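You operate a simulated robot arm through the tools that you are given. There is no shell and no other tool. Be economical: measure what you need, move in short steps, check, and stop when the job is done.

Carry out the task below with a simulated robot arm. There is one attempt and no reset: what you move stays moved.

TASK
Zero the counter, wind to 400 and play the tape from there.
Fine: switch the tape machine on for it, press the zero key once, and leave the white safe-ready toggle and the rec key alone.

It is judged by the outcome, as a careful person would: the job done as asked, and still so three seconds after it is handed in. It fails if anything else is knocked over, pushed out of place, dropped, spilled or broken.

THE ROBOT
A 7-joint arm with a two-finger parallel gripper, fixed in place. Base frame: the origin is at the foot of the arm, x ahead of it, y to its left, z up. Lengths are in mm, angles in rad, forces in N, time in s.
With the tool pointing down near the work surface it reaches from about 300 to 700 mm from the base axis. Its first joint turns from -1.152 to 1.152 rad. Payload 1.57 kg.
Tool frame: the origin (TCP) lies between the finger pads and is the grasp point; the fingertips stand 30 mm ahead of it; z points along the fingers, y is the line along which they close. The gripper opens to 110 mm. The fingers are 24 mm wide and 12 mm thick; the gripper's body (48 by 112 mm) begins 78 mm behind the TCP.
Orientation is that of the tool frame in the base frame, as a unit quaternion [w, x, y, z]. With the fingers straight down and closing along the base's y, the tool's x points along the base's -x, its y along +y and its z along -z.

THE INTERFACE
- The arm moves only by the tool servo_tool. Its argument "steps" is a list of rows, each an object (a shift or turn left out is 0, a gripper value left out holds the last) with "translation": the shift along the tool's x, y, z in cm, a list of three; "rotation": the turn, a rotation vector about the tool's x, y, z in rad, a list of three. In form: [{"translation": [x, y, z], "rotation": [ax, ay, az]}, ...]. A call has 1 to 12 rows; each row shifts and turns the commanded pose from where the row before left it, along the tool's axes as they then stand. "jaw" is the finger opening in cm, from 0 to 11, set as the call begins (left out, the last holds). Each row takes 0.2 s and may step no farther than 50 mm and 0.15 rad from the row before; otherwise, or with a gripper value out of range, the whole call is refused. Where a pose cannot be reached the arm comes as near as it can. A force on the tool above 90 N (or 10 N above the force at the start of the call, whichever is more), or a blocked arm, ends the call early, and 0.2 s more pass. The fingers move at their own pace (about 108 mm/s each) and stop on an object; they squeeze with about 42 N. The grip force told is the motor's: it shows also when the fingers shut on nothing. Time passes only in rows, and 0.2 s behind the last, so rows that do not move let the fingers close. It gives the time, the measured TCP pose, the force on the tool (base axes), the opening and the grip force at its end, in the units of the frame above (readings bear some noise), with the torque about the TCP (base axes, N m) and any sound that the robot's microphone picked up.
- Cameras (640 x 400 px; columns grow to the right, rows downward): "scene" is fixed at [150.5, -385.7, 1397]; the picture's right is [0.87, -0.49, 0.00], its down [-0.31, -0.54, -0.78] and it looks along [0.38, 0.68, -0.62] (base axes); focal length 305 px, centre (320, 200). "wrist" rides on the gripper at [70, 16, -141] in the tool frame; the picture's right is [-0.23, 0.97, 0.00], its down [-0.86, -0.20, -0.48] and it looks along [-0.47, -0.11, 0.88] (tool axes); focal length 222 px, centre (320, 200).
- camera(camera): a new picture of that camera. No time passes.
- pixel_to_xyz(camera, pixels): for up to 12 pixels [column, row] of the newest picture of that camera ("zoom" is the newest enlarged one), the place [x, y, z] in the base frame of the surface seen there, good to about 3 mm. No time passes.
- inspect(camera, box): a new picture of the part [left, top, right, bottom] of that camera's present view, enlarged. No time passes.
- sign_off(): hands the job in; it is judged then, once.

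Keep the steps short. Do not move on a guess: measure, check each grasp and each placing, and mend mistakes. In all there are 80 turns and 54 pictures (those below and enlarged ones count). Leave the gripper open and the arm clear of the work at the hand-in unless told otherwise, and finish with a single line.

The tools are called after ">>>" as name(argument=value, ...) on one line, values as JSON. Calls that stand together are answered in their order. servo_tool: Moves the arm, as the interface text tells. Its arguments: {"type":"object","properties":{"steps":{"type":"array"},"jaw":{"type":"number"}},"required":["steps"]} The other tools are called the same way: camera (camera) takes a picture; pixel_to_xyz (camera, pixels) gives the place of the surface under pixels of a picture; inspect (camera, box) takes an enlarged picture of a part of a camera's view; sign_off () hands the job in.

At the start:

```text
time_s: 0.0
eef_pos: [319.6, 166.7, 1181.1]
ee_rot: [-0.001, 0.0, 1.0, 0.0]
wrist_force: [0.2, 0.1, 0.0]
torque: [0.0, -0.01, -0.02]
finger_gap: 110.0
grasp_force: 0.1
```

scene: 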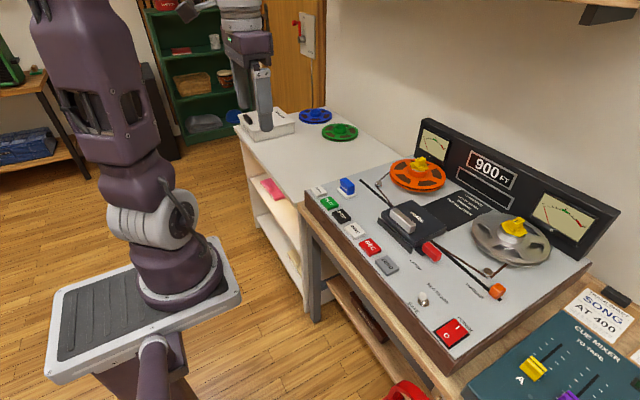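
wrist: 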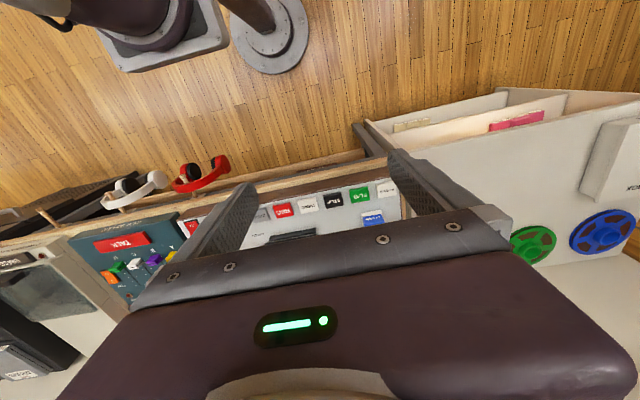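

I see the tape machine in the scene, right of centre. I'll zoom on its keys and display to read them.

>>> inspect(camera="scene", box=[300, 170, 460, 270])

>>> inspect(camera="scene", box=[380, 240, 540, 360])

>>> inspect(camera="scene", box=[400, 110, 620, 250])

```text
4.00 times, centred on (380, 220) of scene
```

zoom: 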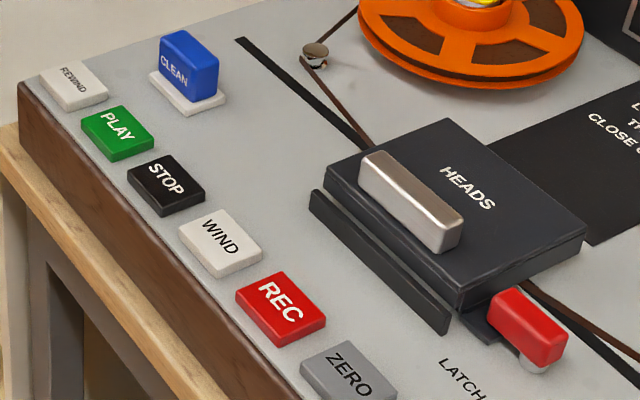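

```text
3.33 times, centred on (460, 300) of scene
```

zoom: 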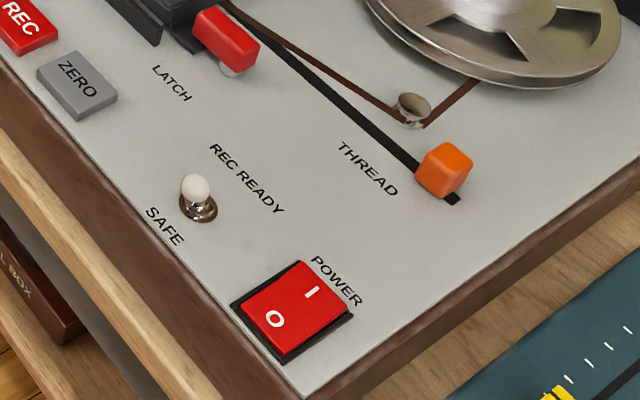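

```text
2.86 times, centred on (510, 180) of scene
```

zoom: 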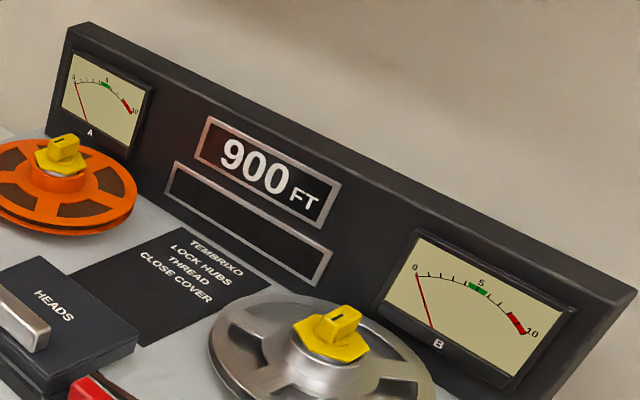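

The card says LOCK HUBS / THREAD / CLOSE COVER. I'll measure the keys, the power rocker, the cover, the latch, the thread lever and the hubs.

>>> camera(camera="scene")

>>> pixel_to_xyz(camera="scene", pixels=[[318, 191], [330, 202], [342, 215], [355, 230], [370, 247], [387, 264], [448, 335], [458, 326], [423, 298], [403, 217], [431, 252], [497, 291]])

>>> pixel_to_xyz(camera="scene", pixels=[[347, 186], [420, 163], [513, 226], [421, 224], [440, 270], [460, 330], [443, 338], [405, 255], [480, 210], [517, 253], [490, 165], [418, 182]])

```text
48 pictures are left
```

scene: 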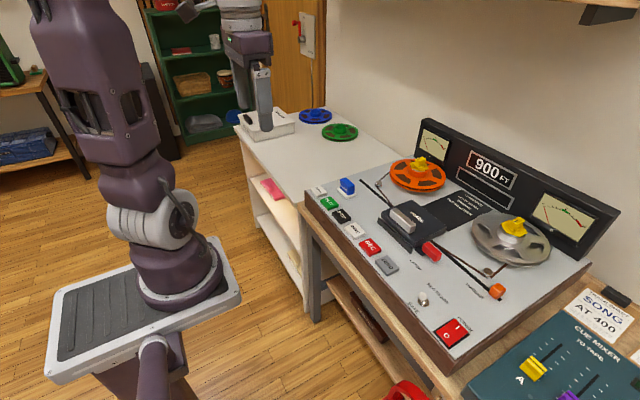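

```text
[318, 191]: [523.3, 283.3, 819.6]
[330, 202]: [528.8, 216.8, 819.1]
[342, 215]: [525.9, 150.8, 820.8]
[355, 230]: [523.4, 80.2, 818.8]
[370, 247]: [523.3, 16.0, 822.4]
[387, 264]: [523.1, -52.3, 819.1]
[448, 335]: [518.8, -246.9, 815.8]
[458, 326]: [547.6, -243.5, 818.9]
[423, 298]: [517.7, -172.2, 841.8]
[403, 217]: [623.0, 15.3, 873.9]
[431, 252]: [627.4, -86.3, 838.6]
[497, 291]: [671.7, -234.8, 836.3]
```

```text
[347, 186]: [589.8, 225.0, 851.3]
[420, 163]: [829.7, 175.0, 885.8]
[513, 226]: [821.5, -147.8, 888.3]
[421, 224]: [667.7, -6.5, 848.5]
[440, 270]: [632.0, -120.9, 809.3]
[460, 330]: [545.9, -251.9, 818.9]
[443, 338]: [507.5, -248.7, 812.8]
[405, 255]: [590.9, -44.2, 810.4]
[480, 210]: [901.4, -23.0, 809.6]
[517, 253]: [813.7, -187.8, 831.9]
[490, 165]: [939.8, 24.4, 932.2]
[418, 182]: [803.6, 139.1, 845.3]
```

Deck is at z≈810, keys at x≈523 and the I side of the rocker at (548, -247, 819), currently off. I'll close the jaw and travel high to a spot above the I side.

>>> servo_tool(jaw=0, steps=[{"translation": [-2.28, -4.14, 0]}, {"translation": [-2.28, -4.14, 0]}, {"translation": [-2.28, -4.14, 0]}, {"translation": [-2.28, -4.14, 0]}, {"translation": [-2.28, -4.14, 0]}, {"translation": [-2.28, -4.14, 0]}, {"translation": [-2.28, -4.14, 0]}, {"translation": [-2.28, -4.14, 0]}, {"translation": [-2.28, -4.14, 0]}, {"translation": [-2.28, -4.14, 0]}])

>>> servo_tool(steps=[{"translation": [0, 0, 5]}, {"translation": [0, 0, 5]}, {"translation": [0, 0, 5]}, {"translation": [0, 0, 5]}, {"translation": [0, 0, 5]}, {"translation": [0, 0, 3]}, {"translation": [0, 0, 0]}])

>>> inspect(camera="wrist", box=[100, 0, 540, 275])

>>> camera(camera="scene")

```text
time_s: 2.2
eef_pos: [547.7, -248.4, 1180.3]
ee_rot: [-0.002, 0.0, 1.0, 0.002]
wrist_force: [0.9, 0.0, -0.7]
torque: [0.04, 0.06, 0.02]
finger_gap: 0.2
grasp_force: 20.8
```

```text
time_s: 3.8
eef_pos: [549.3, -247.6, 898.8]
ee_rot: [0.0, 0.0, 1.0, 0.0]
wrist_force: [0.7, -0.2, -0.2]
torque: [-0.02, 0.01, 0.01]
finger_gap: 0.1
grasp_force: 21.3
```

```text
1.45 times, centred on (320, 138) of wrist
```

zoom: 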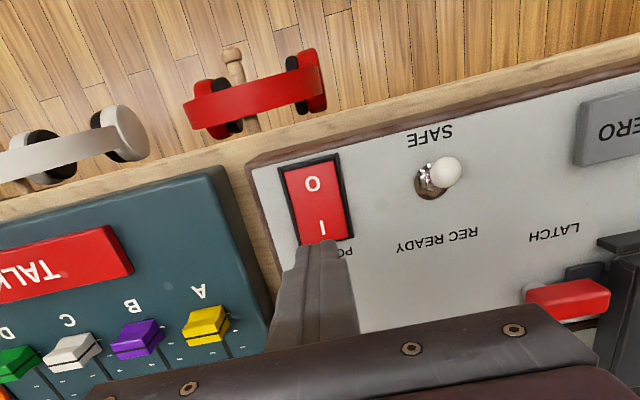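

```text
46 pictures are left
```

scene: 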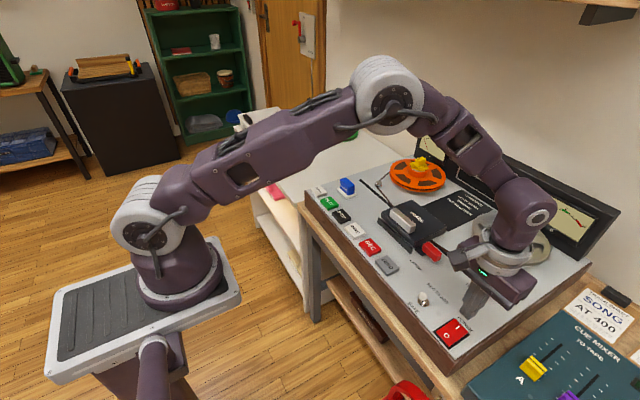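

Fingertips (z≈869) stand above the I side. I'll come down slowly and press it.

>>> servo_tool(steps=[{"translation": [0, 0, 2.5]}, {"translation": [0, 0, 1.8]}, {"translation": [0, 0, 0.4]}, {"translation": [0, 0, 0.3]}, {"translation": [0, 0, 0.3]}, {"translation": [0, 0, 0.3]}, {"translation": [0, 0, 0]}])

>>> inspect(camera="scene", box=[400, 110, 620, 350])

```text
time_s: 5.4
eef_pos: [547.9, -246.4, 847.5]
ee_rot: [0.003, 0.0, 1.0, 0.0]
wrist_force: [-11.7, 11.8, 69.3]
torque: [0.35, 1.13, -0.28]
finger_gap: 0.0
grasp_force: 21.0
```

```text
1.67 times, centred on (510, 230) of scene
```

zoom: 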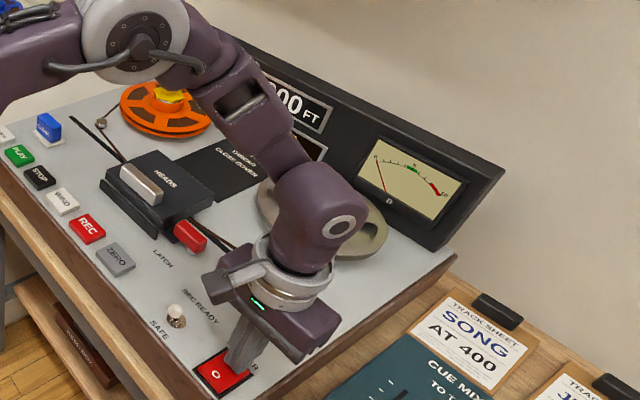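

The press reached 69 N at a fingertip height of about 817. I'll lift, move toward the base and look at the rocker and display.

>>> servo_tool(steps=[{"translation": [0, 0, -4]}, {"translation": [0, 0, -5]}, {"translation": [4, 0, -3]}, {"translation": [5, 0, 0]}, {"translation": [5, 0, 0]}, {"translation": [4, 0, 0]}])

>>> inspect(camera="scene", box=[400, 110, 620, 250])

>>> inspect(camera="scene", box=[380, 240, 540, 360])

```text
time_s: 6.8
eef_pos: [367.4, -246.9, 962.9]
ee_rot: [0.0, 0.0, 1.0, 0.0]
wrist_force: [-0.6, -0.2, 0.6]
torque: [-0.02, 0.0, -0.01]
finger_gap: 0.2
grasp_force: 21.5
```

```text
2.86 times, centred on (510, 180) of scene
```

zoom: 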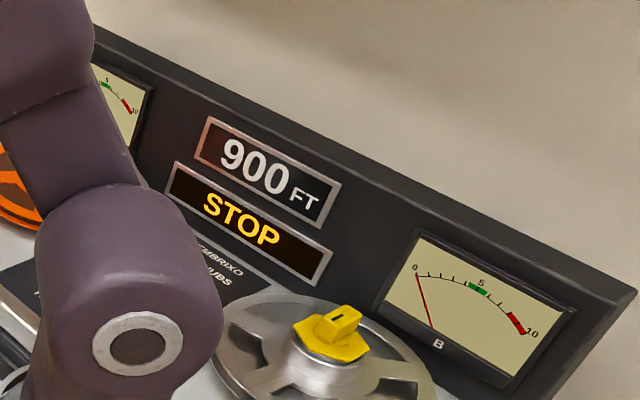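

```text
3.33 times, centred on (460, 300) of scene
```

zoom: 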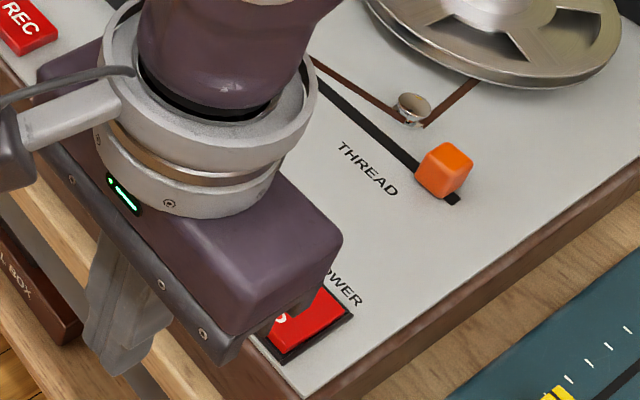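

The machine is on: display 900 FT, status STOP. Next I'll go above ZERO (523, -52), gripper still closed.

>>> servo_tool(steps=[{"translation": [-2.6, 3.25, 0]}, {"translation": [-2.6, 3.25, 0]}, {"translation": [-2.6, 3.25, 0]}, {"translation": [-2.6, 3.25, 0]}, {"translation": [-2.6, 3.25, 0]}, {"translation": [-2.6, 3.25, 0]}, {"translation": [0, 0, 4]}, {"translation": [0, 0, 4]}, {"translation": [0, 0, 1.5]}, {"translation": [0, 0, 0]}])

>>> inspect(camera="wrist", box=[100, 0, 540, 275])

>>> inspect(camera="scene", box=[300, 110, 620, 310])

```text
time_s: 9.0
eef_pos: [524.2, -53.0, 869.2]
ee_rot: [0.0, 0.0, 1.0, 0.0]
wrist_force: [0.5, 0.0, 0.1]
torque: [0.02, -0.03, -0.01]
finger_gap: 0.0
grasp_force: 21.5
```

```text
1.45 times, centred on (320, 138) of wrist
```

zoom: 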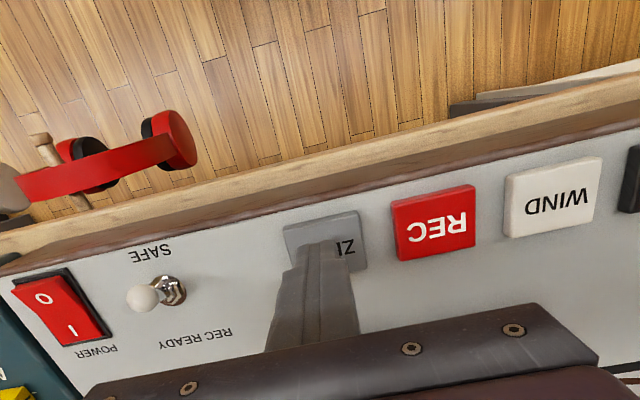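

```text
2.00 times, centred on (460, 210) of scene
```

zoom: 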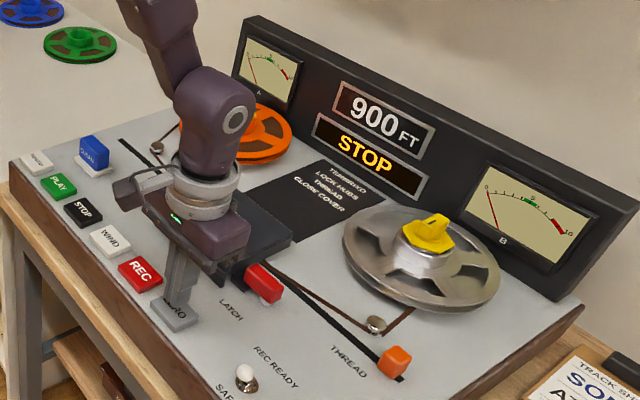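

The tips are over ZERO and clear of REC; display is in view. I'll press once, steadily.

>>> servo_tool(steps=[{"translation": [0, 0, 1.5]}, {"translation": [0, 0, 0.4]}, {"translation": [0, 0, 0.3]}, {"translation": [0, 0, 0.3]}, {"translation": [0, 0, 0]}])

>>> inspect(camera="scene", box=[300, 110, 620, 310])

```text
time_s: 10.2
eef_pos: [524.0, -52.4, 844.5]
ee_rot: [0.001, 0.0, 1.0, 0.0]
wrist_force: [1.1, 2.0, 7.5]
torque: [0.07, -0.06, -0.01]
finger_gap: 0.2
grasp_force: 21.4
heard: click
```

```text
2.00 times, centred on (460, 210) of scene
```

zoom: 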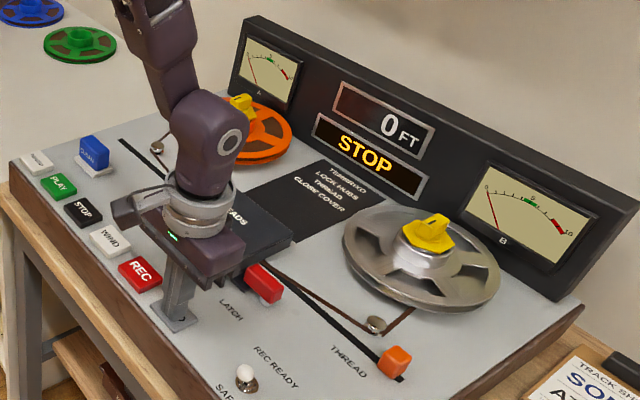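

A click, and the counter reads 0. Lift and move to above WIND (523, 80), passing 25 mm or more over REC.

>>> servo_tool(steps=[{"translation": [0, 0, -3]}, {"translation": [0, 0, -1]}, {"translation": [0, 4.4, 0]}, {"translation": [0, 4.4, 0]}, {"translation": [0, 4.4, 0]}, {"translation": [0, 0, 1.5]}, {"translation": [0, 0, 0]}])

>>> inspect(camera="wrist", box=[100, 0, 540, 275])

```text
time_s: 11.8
eef_pos: [522.3, 79.7, 869.0]
ee_rot: [0.001, 0.0, 1.0, 0.0]
wrist_force: [-0.4, 0.3, 0.0]
torque: [0.04, -0.04, -0.02]
finger_gap: 0.0
grasp_force: 21.3
```

```text
1.45 times, centred on (320, 138) of wrist
```

zoom: 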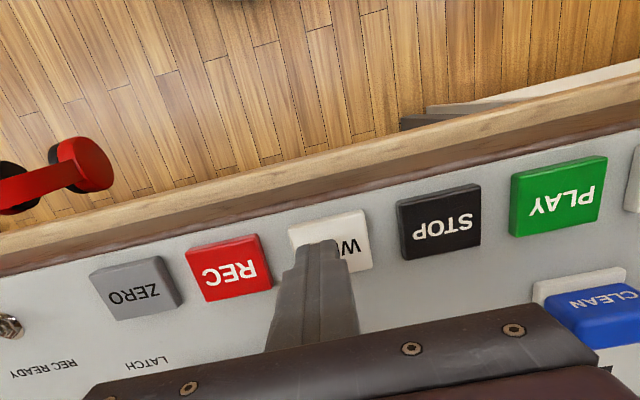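

Over WIND. I'll press with the same depth, lift a little, and read the counter to learn the winding rate.

>>> servo_tool(steps=[{"translation": [0, 0, 1.5]}, {"translation": [0, 0, 0.4]}, {"translation": [0, 0, 0.3]}, {"translation": [0, 0, 0.3]}, {"translation": [0, 0, -2]}])

>>> inspect(camera="scene", box=[300, 110, 620, 310])

```text
time_s: 13.0
eef_pos: [523.5, 79.1, 864.5]
ee_rot: [0.0, 0.001, 1.0, 0.0]
wrist_force: [1.2, -0.2, 0.4]
torque: [0.01, -0.05, 0.02]
finger_gap: 0.2
grasp_force: 21.2
heard: click
```

```text
2.00 times, centred on (460, 210) of scene
```

zoom: 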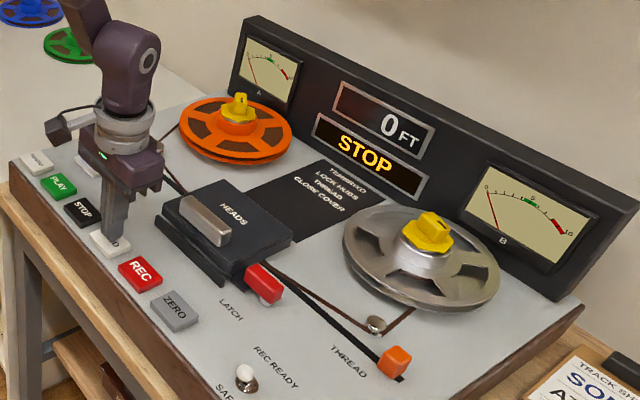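

A click, but the status still says STOP and 0. I'll wait a short time and look again, to see whether it is just starting.

>>> servo_tool(steps=[{"translation": [0, 0, -0.5]}, {"translation": [0, 0, 0]}])

>>> inspect(camera="scene", box=[380, 110, 580, 290])

>>> inspect(camera="scene", box=[360, 180, 460, 280])

```text
time_s: 13.6
eef_pos: [522.9, 79.0, 869.2]
ee_rot: [0.0, 0.0, 1.0, 0.0]
wrist_force: [0.1, -0.9, -0.1]
torque: [-0.01, -0.03, 0.01]
finger_gap: 0.0
grasp_force: 21.1
```

```text
2.22 times, centred on (480, 200) of scene
```

zoom: 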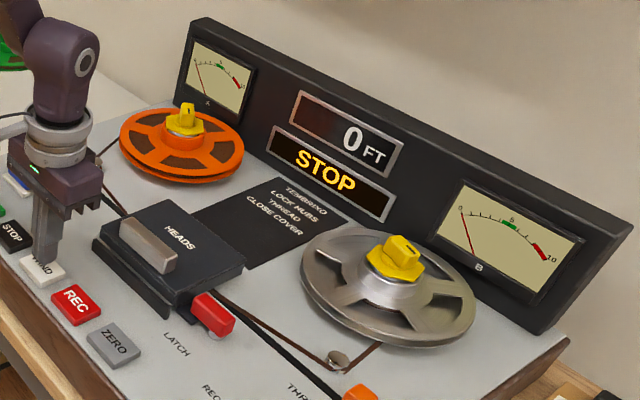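

```text
4.00 times, centred on (410, 230) of scene
```

zoom: 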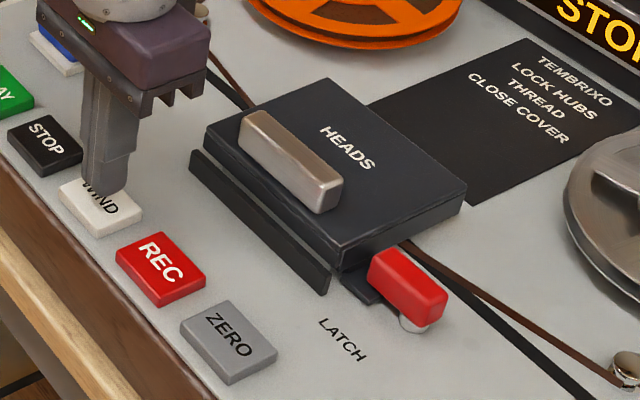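

It doesn't wind. Before touching the interlocks, I'll test whether WIND must be held: press and look while down.

>>> servo_tool(steps=[{"translation": [0, 0, 1.5]}, {"translation": [0, 0, 0.5]}, {"translation": [0, 0, 0.4]}, {"translation": [0, 0, 0.2]}, {"translation": [0, 0, 0]}])

>>> inspect(camera="scene", box=[380, 110, 580, 290])

```text
time_s: 14.8
eef_pos: [523.0, 79.3, 843.8]
ee_rot: [0.001, 0.0, 1.0, 0.0]
wrist_force: [1.4, -0.2, 11.4]
torque: [-0.01, -0.05, 0.05]
finger_gap: 0.0
grasp_force: 21.6
heard: click
```

```text
2.22 times, centred on (480, 200) of scene
```

zoom: 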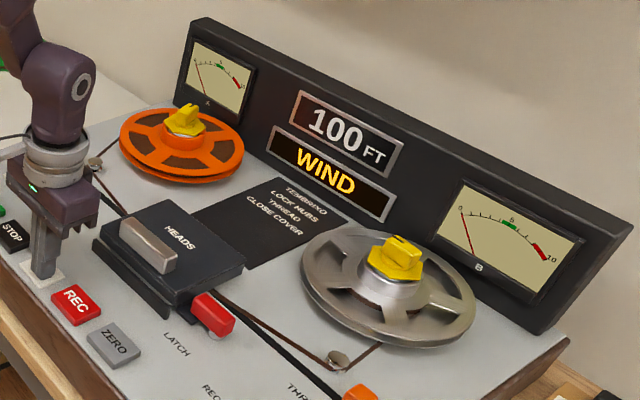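

WIND works while held: 100 FT, WIND. One still row (0.4 s) to learn the rate.

>>> servo_tool(steps=[{"translation": [0, 0, 0]}])

>>> inspect(camera="scene", box=[380, 110, 580, 290])

```text
time_s: 15.2
eef_pos: [524.4, 78.4, 844.4]
ee_rot: [0.001, 0.0, 1.0, 0.0]
wrist_force: [4.1, -0.7, 10.5]
torque: [-0.02, -0.08, -0.03]
finger_gap: 0.0
grasp_force: 21.5
```

```text
2.22 times, centred on (480, 200) of scene
```

zoom: 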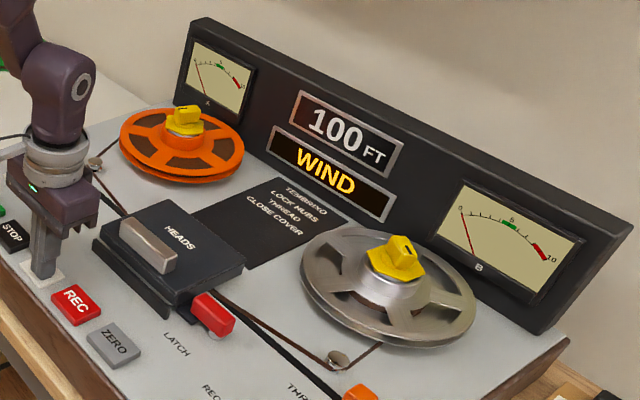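

Still 100; the display seems to go in hundreds. Another still row.

>>> servo_tool(steps=[{"translation": [0, 0, 0]}])

>>> inspect(camera="scene", box=[380, 110, 580, 290])

```text
time_s: 15.6
eef_pos: [522.7, 78.2, 843.6]
ee_rot: [0.0, 0.0, 1.0, 0.0]
wrist_force: [3.7, 0.9, 10.2]
torque: [-0.01, -0.12, -0.01]
finger_gap: 0.0
grasp_force: 21.5
```

```text
2.22 times, centred on (480, 200) of scene
```

zoom: 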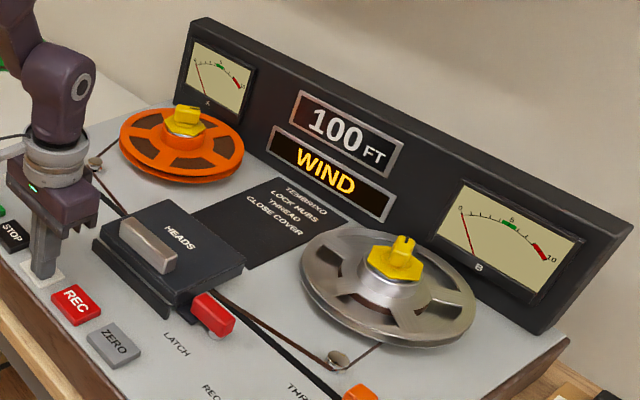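

Reels are turning, still 100. One more.

>>> servo_tool(steps=[{"translation": [0, 0, 0]}, {"translation": [0, 0, 0]}])

>>> inspect(camera="scene", box=[380, 110, 580, 290])

```text
time_s: 16.2
eef_pos: [523.6, 79.9, 843.6]
ee_rot: [0.0, -0.001, 1.0, 0.0]
wrist_force: [3.3, 0.2, 11.3]
torque: [-0.01, -0.07, 0.02]
finger_gap: 0.1
grasp_force: 20.9
```

```text
2.22 times, centred on (480, 200) of scene
```

zoom: 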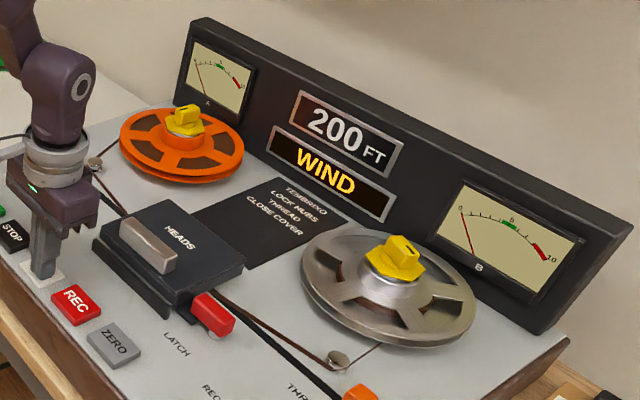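

200 now; a step takes roughly 1.2 s. I'll release to see whether the winding stops by itself.

>>> servo_tool(steps=[{"translation": [0, 0, -2.5]}])

>>> inspect(camera="scene", box=[380, 110, 580, 290])

```text
time_s: 16.6
eef_pos: [521.5, 79.7, 868.6]
ee_rot: [-0.001, 0.0, 1.0, -0.001]
wrist_force: [0.3, -0.2, 0.5]
torque: [-0.01, -0.01, 0.01]
finger_gap: 0.1
grasp_force: 21.2
```

```text
2.22 times, centred on (480, 200) of scene
```

zoom: 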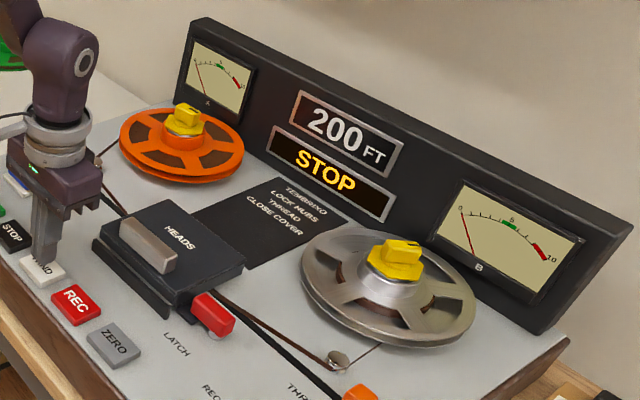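

It is hold-to-run: STOP at 200 on release. Press and hold again, watching.

>>> servo_tool(steps=[{"translation": [0, 0, 1.5]}, {"translation": [0, 0, 1]}, {"translation": [0, 0, 0.1]}, {"translation": [0, 0, 0]}])

>>> inspect(camera="scene", box=[440, 140, 540, 210])

```text
time_s: 17.6
eef_pos: [523.2, 80.0, 842.9]
ee_rot: [-0.001, 0.0, 1.0, 0.0]
wrist_force: [-2.3, 2.2, 11.5]
torque: [0.1, 0.08, -0.01]
finger_gap: 0.0
grasp_force: 22.1
heard: click
```

```text
5.71 times, centred on (490, 175) of scene
```

zoom: 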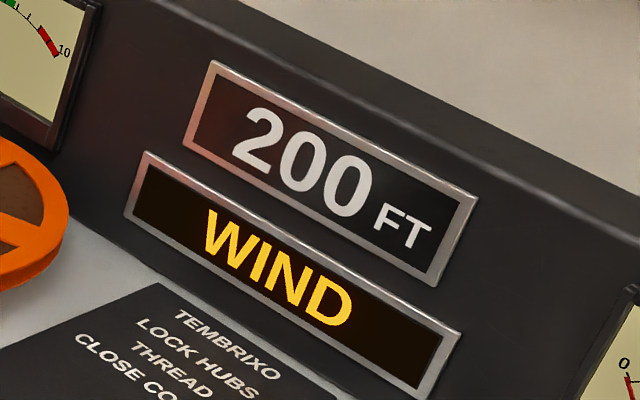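

Still 200, WIND. Continue in still rows.

>>> servo_tool(steps=[{"translation": [0, 0, 0]}])

>>> inspect(camera="scene", box=[440, 140, 540, 210])

```text
time_s: 18.0
eef_pos: [523.5, 80.1, 844.8]
ee_rot: [0.0, -0.001, 1.0, 0.0]
wrist_force: [-1.5, 3.4, 11.0]
torque: [0.11, 0.07, 0.01]
finger_gap: 0.1
grasp_force: 21.1
```

```text
5.71 times, centred on (490, 175) of scene
```

zoom: 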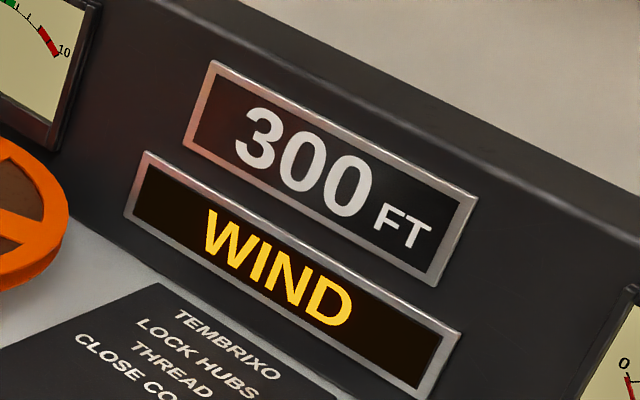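

300 now. Hold 0.6 s more, then look.

>>> servo_tool(steps=[{"translation": [0, 0, 0]}, {"translation": [0, 0, 0]}])

>>> inspect(camera="scene", box=[440, 140, 540, 210])

```text
time_s: 18.6
eef_pos: [522.7, 80.6, 844.7]
ee_rot: [0.001, 0.0, 1.0, 0.0]
wrist_force: [0.2, 3.8, 11.0]
torque: [0.1, 0.01, 0.03]
finger_gap: 0.1
grasp_force: 21.0
```

```text
5.71 times, centred on (490, 175) of scene
```

zoom: 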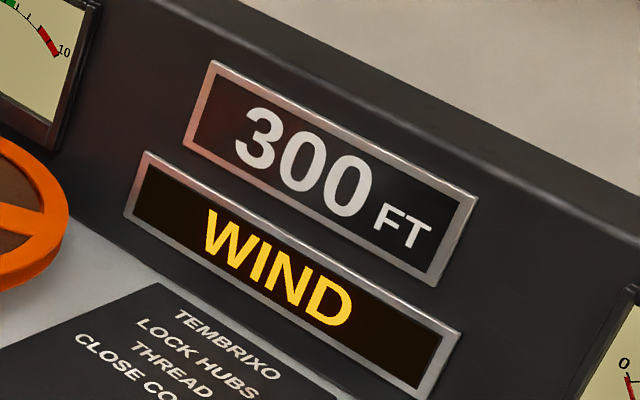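

Still 300. One more still row.

>>> servo_tool(steps=[{"translation": [0, 0, 0]}])

>>> inspect(camera="scene", box=[440, 140, 540, 210])

```text
time_s: 19.0
eef_pos: [522.7, 79.3, 843.0]
ee_rot: [0.0, 0.0, 1.0, 0.001]
wrist_force: [0.9, 2.8, 10.2]
torque: [0.08, 0.02, 0.0]
finger_gap: 0.0
grasp_force: 21.2
```

```text
5.71 times, centred on (490, 175) of scene
```

zoom: 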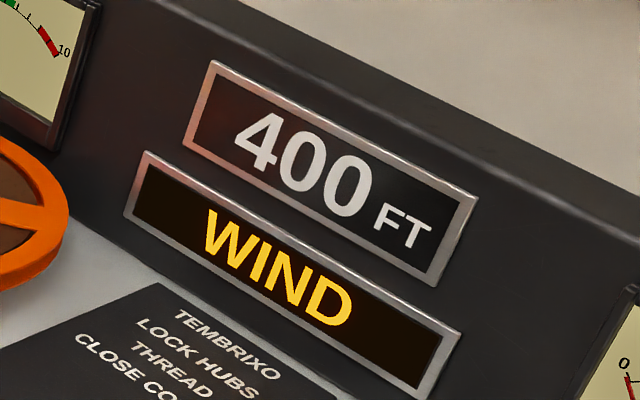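

400 now. Release at once.

>>> servo_tool(steps=[{"translation": [0, 0, -2.6]}, {"translation": [0, 0, 0]}])

>>> inspect(camera="scene", box=[440, 140, 540, 210])

```text
time_s: 19.6
eef_pos: [524.0, 80.2, 869.0]
ee_rot: [0.001, 0.0, 1.0, 0.0]
wrist_force: [-0.8, -0.5, -0.6]
torque: [0.03, 0.0, -0.02]
finger_gap: 0.1
grasp_force: 21.2
```

```text
5.71 times, centred on (490, 175) of scene
```

zoom: 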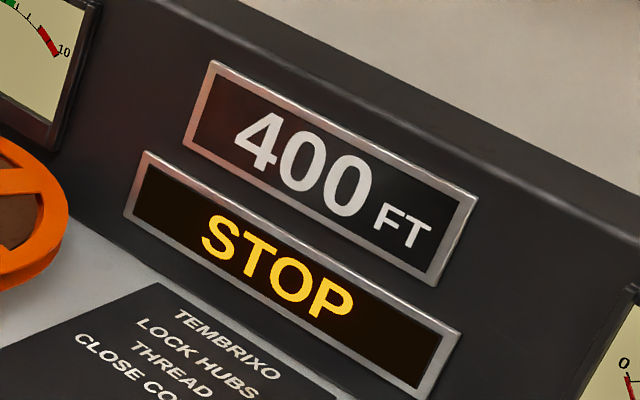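

Stopped at 400. Next move over STOP to above PLAY (≈525, 217), staying 20 mm over the keys.

>>> servo_tool(steps=[{"translation": [0, 0, -1.5]}, {"translation": [0, 4.6, 0]}, {"translation": [0, 4.6, 0]}, {"translation": [0, 4.4, 0]}, {"translation": [0, 0, 1.5]}, {"translation": [0, 0, 0]}])

>>> inspect(camera="wrist", box=[100, 0, 540, 275])

```text
time_s: 21.0
eef_pos: [521.5, 215.0, 869.3]
ee_rot: [0.0, 0.0, 1.0, 0.0]
wrist_force: [0.0, -0.7, 0.0]
torque: [0.01, 0.02, 0.03]
finger_gap: 0.0
grasp_force: 21.2
```

```text
1.45 times, centred on (320, 138) of wrist
```

zoom: 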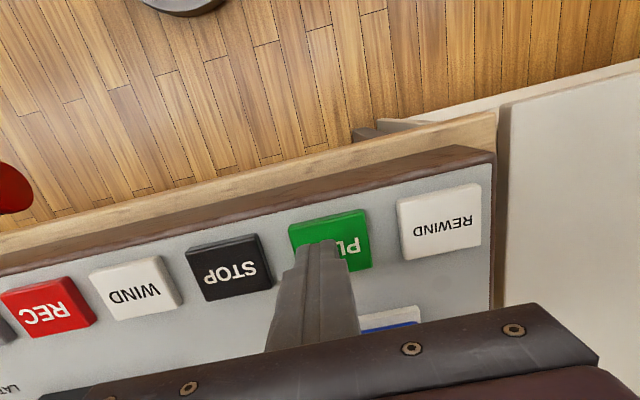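

Over PLAY. Press to the same depth, then lift clear and read.

>>> servo_tool(steps=[{"translation": [0, 0, 1.5]}, {"translation": [0, 0, 1]}, {"translation": [0, 0, 0.1]}, {"translation": [0, 0, -2.6]}, {"translation": [0, 0, -3]}])

>>> inspect(camera="scene", box=[380, 110, 580, 290])

```text
time_s: 22.2
eef_pos: [523.3, 216.5, 900.4]
ee_rot: [-0.001, 0.001, 1.0, 0.0]
wrist_force: [1.2, 0.2, 0.2]
torque: [-0.02, 0.02, -0.03]
finger_gap: 0.0
grasp_force: 21.1
heard: click
```

```text
2.22 times, centred on (480, 200) of scene
```

zoom: 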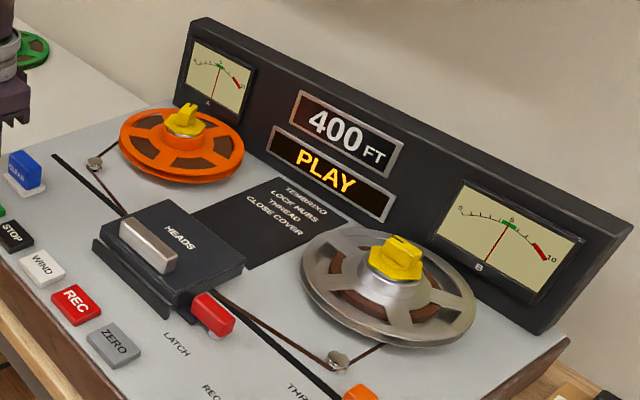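

PLAY at 400 FT, meters moving. I'll raise the arm, back off, open the gripper, and check that it keeps playing.

>>> servo_tool(steps=[{"translation": [0, 0, -5]}, {"translation": [0, 0, -5]}, {"translation": [4, 0, -5]}, {"translation": [4, 0, -3]}, {"translation": [4, 0, 0]}, {"translation": [3, 0, 0]}])

>>> servo_tool(jaw=11, steps=[{"translation": [0, 0, 0]}, {"translation": [0, 0, 0]}, {"translation": [0, 0, 0]}])

>>> inspect(camera="scene", box=[300, 110, 620, 350])

```text
refused: row 3 steps farther than a row can; nothing moved
```

```text
time_s: 23.0
eef_pos: [523.5, 215.3, 898.9]
ee_rot: [0.0, 0.0, 1.0, 0.0]
wrist_force: [-0.8, 0.0, 0.0]
torque: [-0.02, 0.0, 0.0]
finger_gap: 109.9
grasp_force: 0.0
```

```text
1.67 times, centred on (460, 230) of scene
```

zoom: 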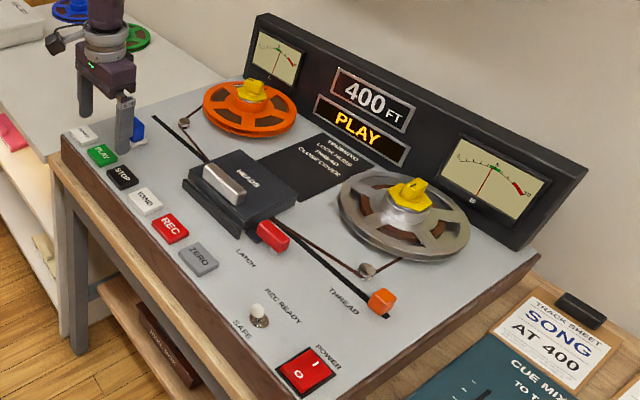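

The retreat was refused because one row was too long, so only the gripper opened, in free air; the tape still plays at 400. I'll repeat the retreat with shorter rows.

>>> servo_tool(steps=[{"translation": [0, 0, -5]}, {"translation": [0, 0, -5]}, {"translation": [0, 0, -5]}, {"translation": [4, 0, 0]}, {"translation": [4, 0, 0]}, {"translation": [4, 0, 0]}, {"translation": [3, 0, 0]}])

>>> inspect(camera="scene", box=[300, 110, 620, 350])

```text
time_s: 24.6
eef_pos: [372.5, 216.8, 1048.3]
ee_rot: [0.001, -0.001, 1.0, 0.0]
wrist_force: [0.6, -0.2, 1.2]
torque: [0.02, 0.0, 0.06]
finger_gap: 110.1
grasp_force: 0.1
```

```text
1.67 times, centred on (460, 230) of scene
```

zoom: 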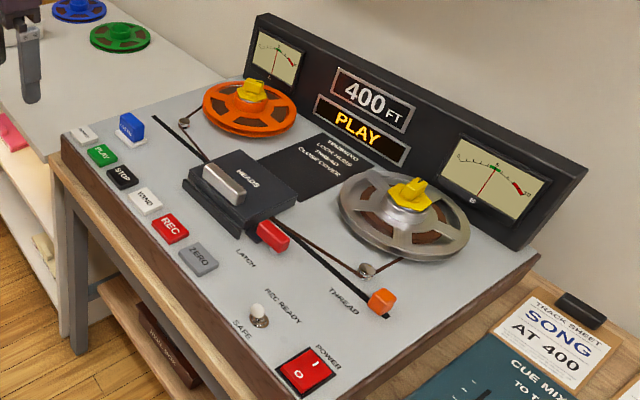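

The tape is still playing, the arm is clear and nothing else has moved. Handing in.

>>> sign_off()

```text
The job is handed in.
```

The tape machine is on, the counter was zeroed with one press and wound to 400, and the tape was playing at hand-in; the safe-ready toggle and rec key were not touched.
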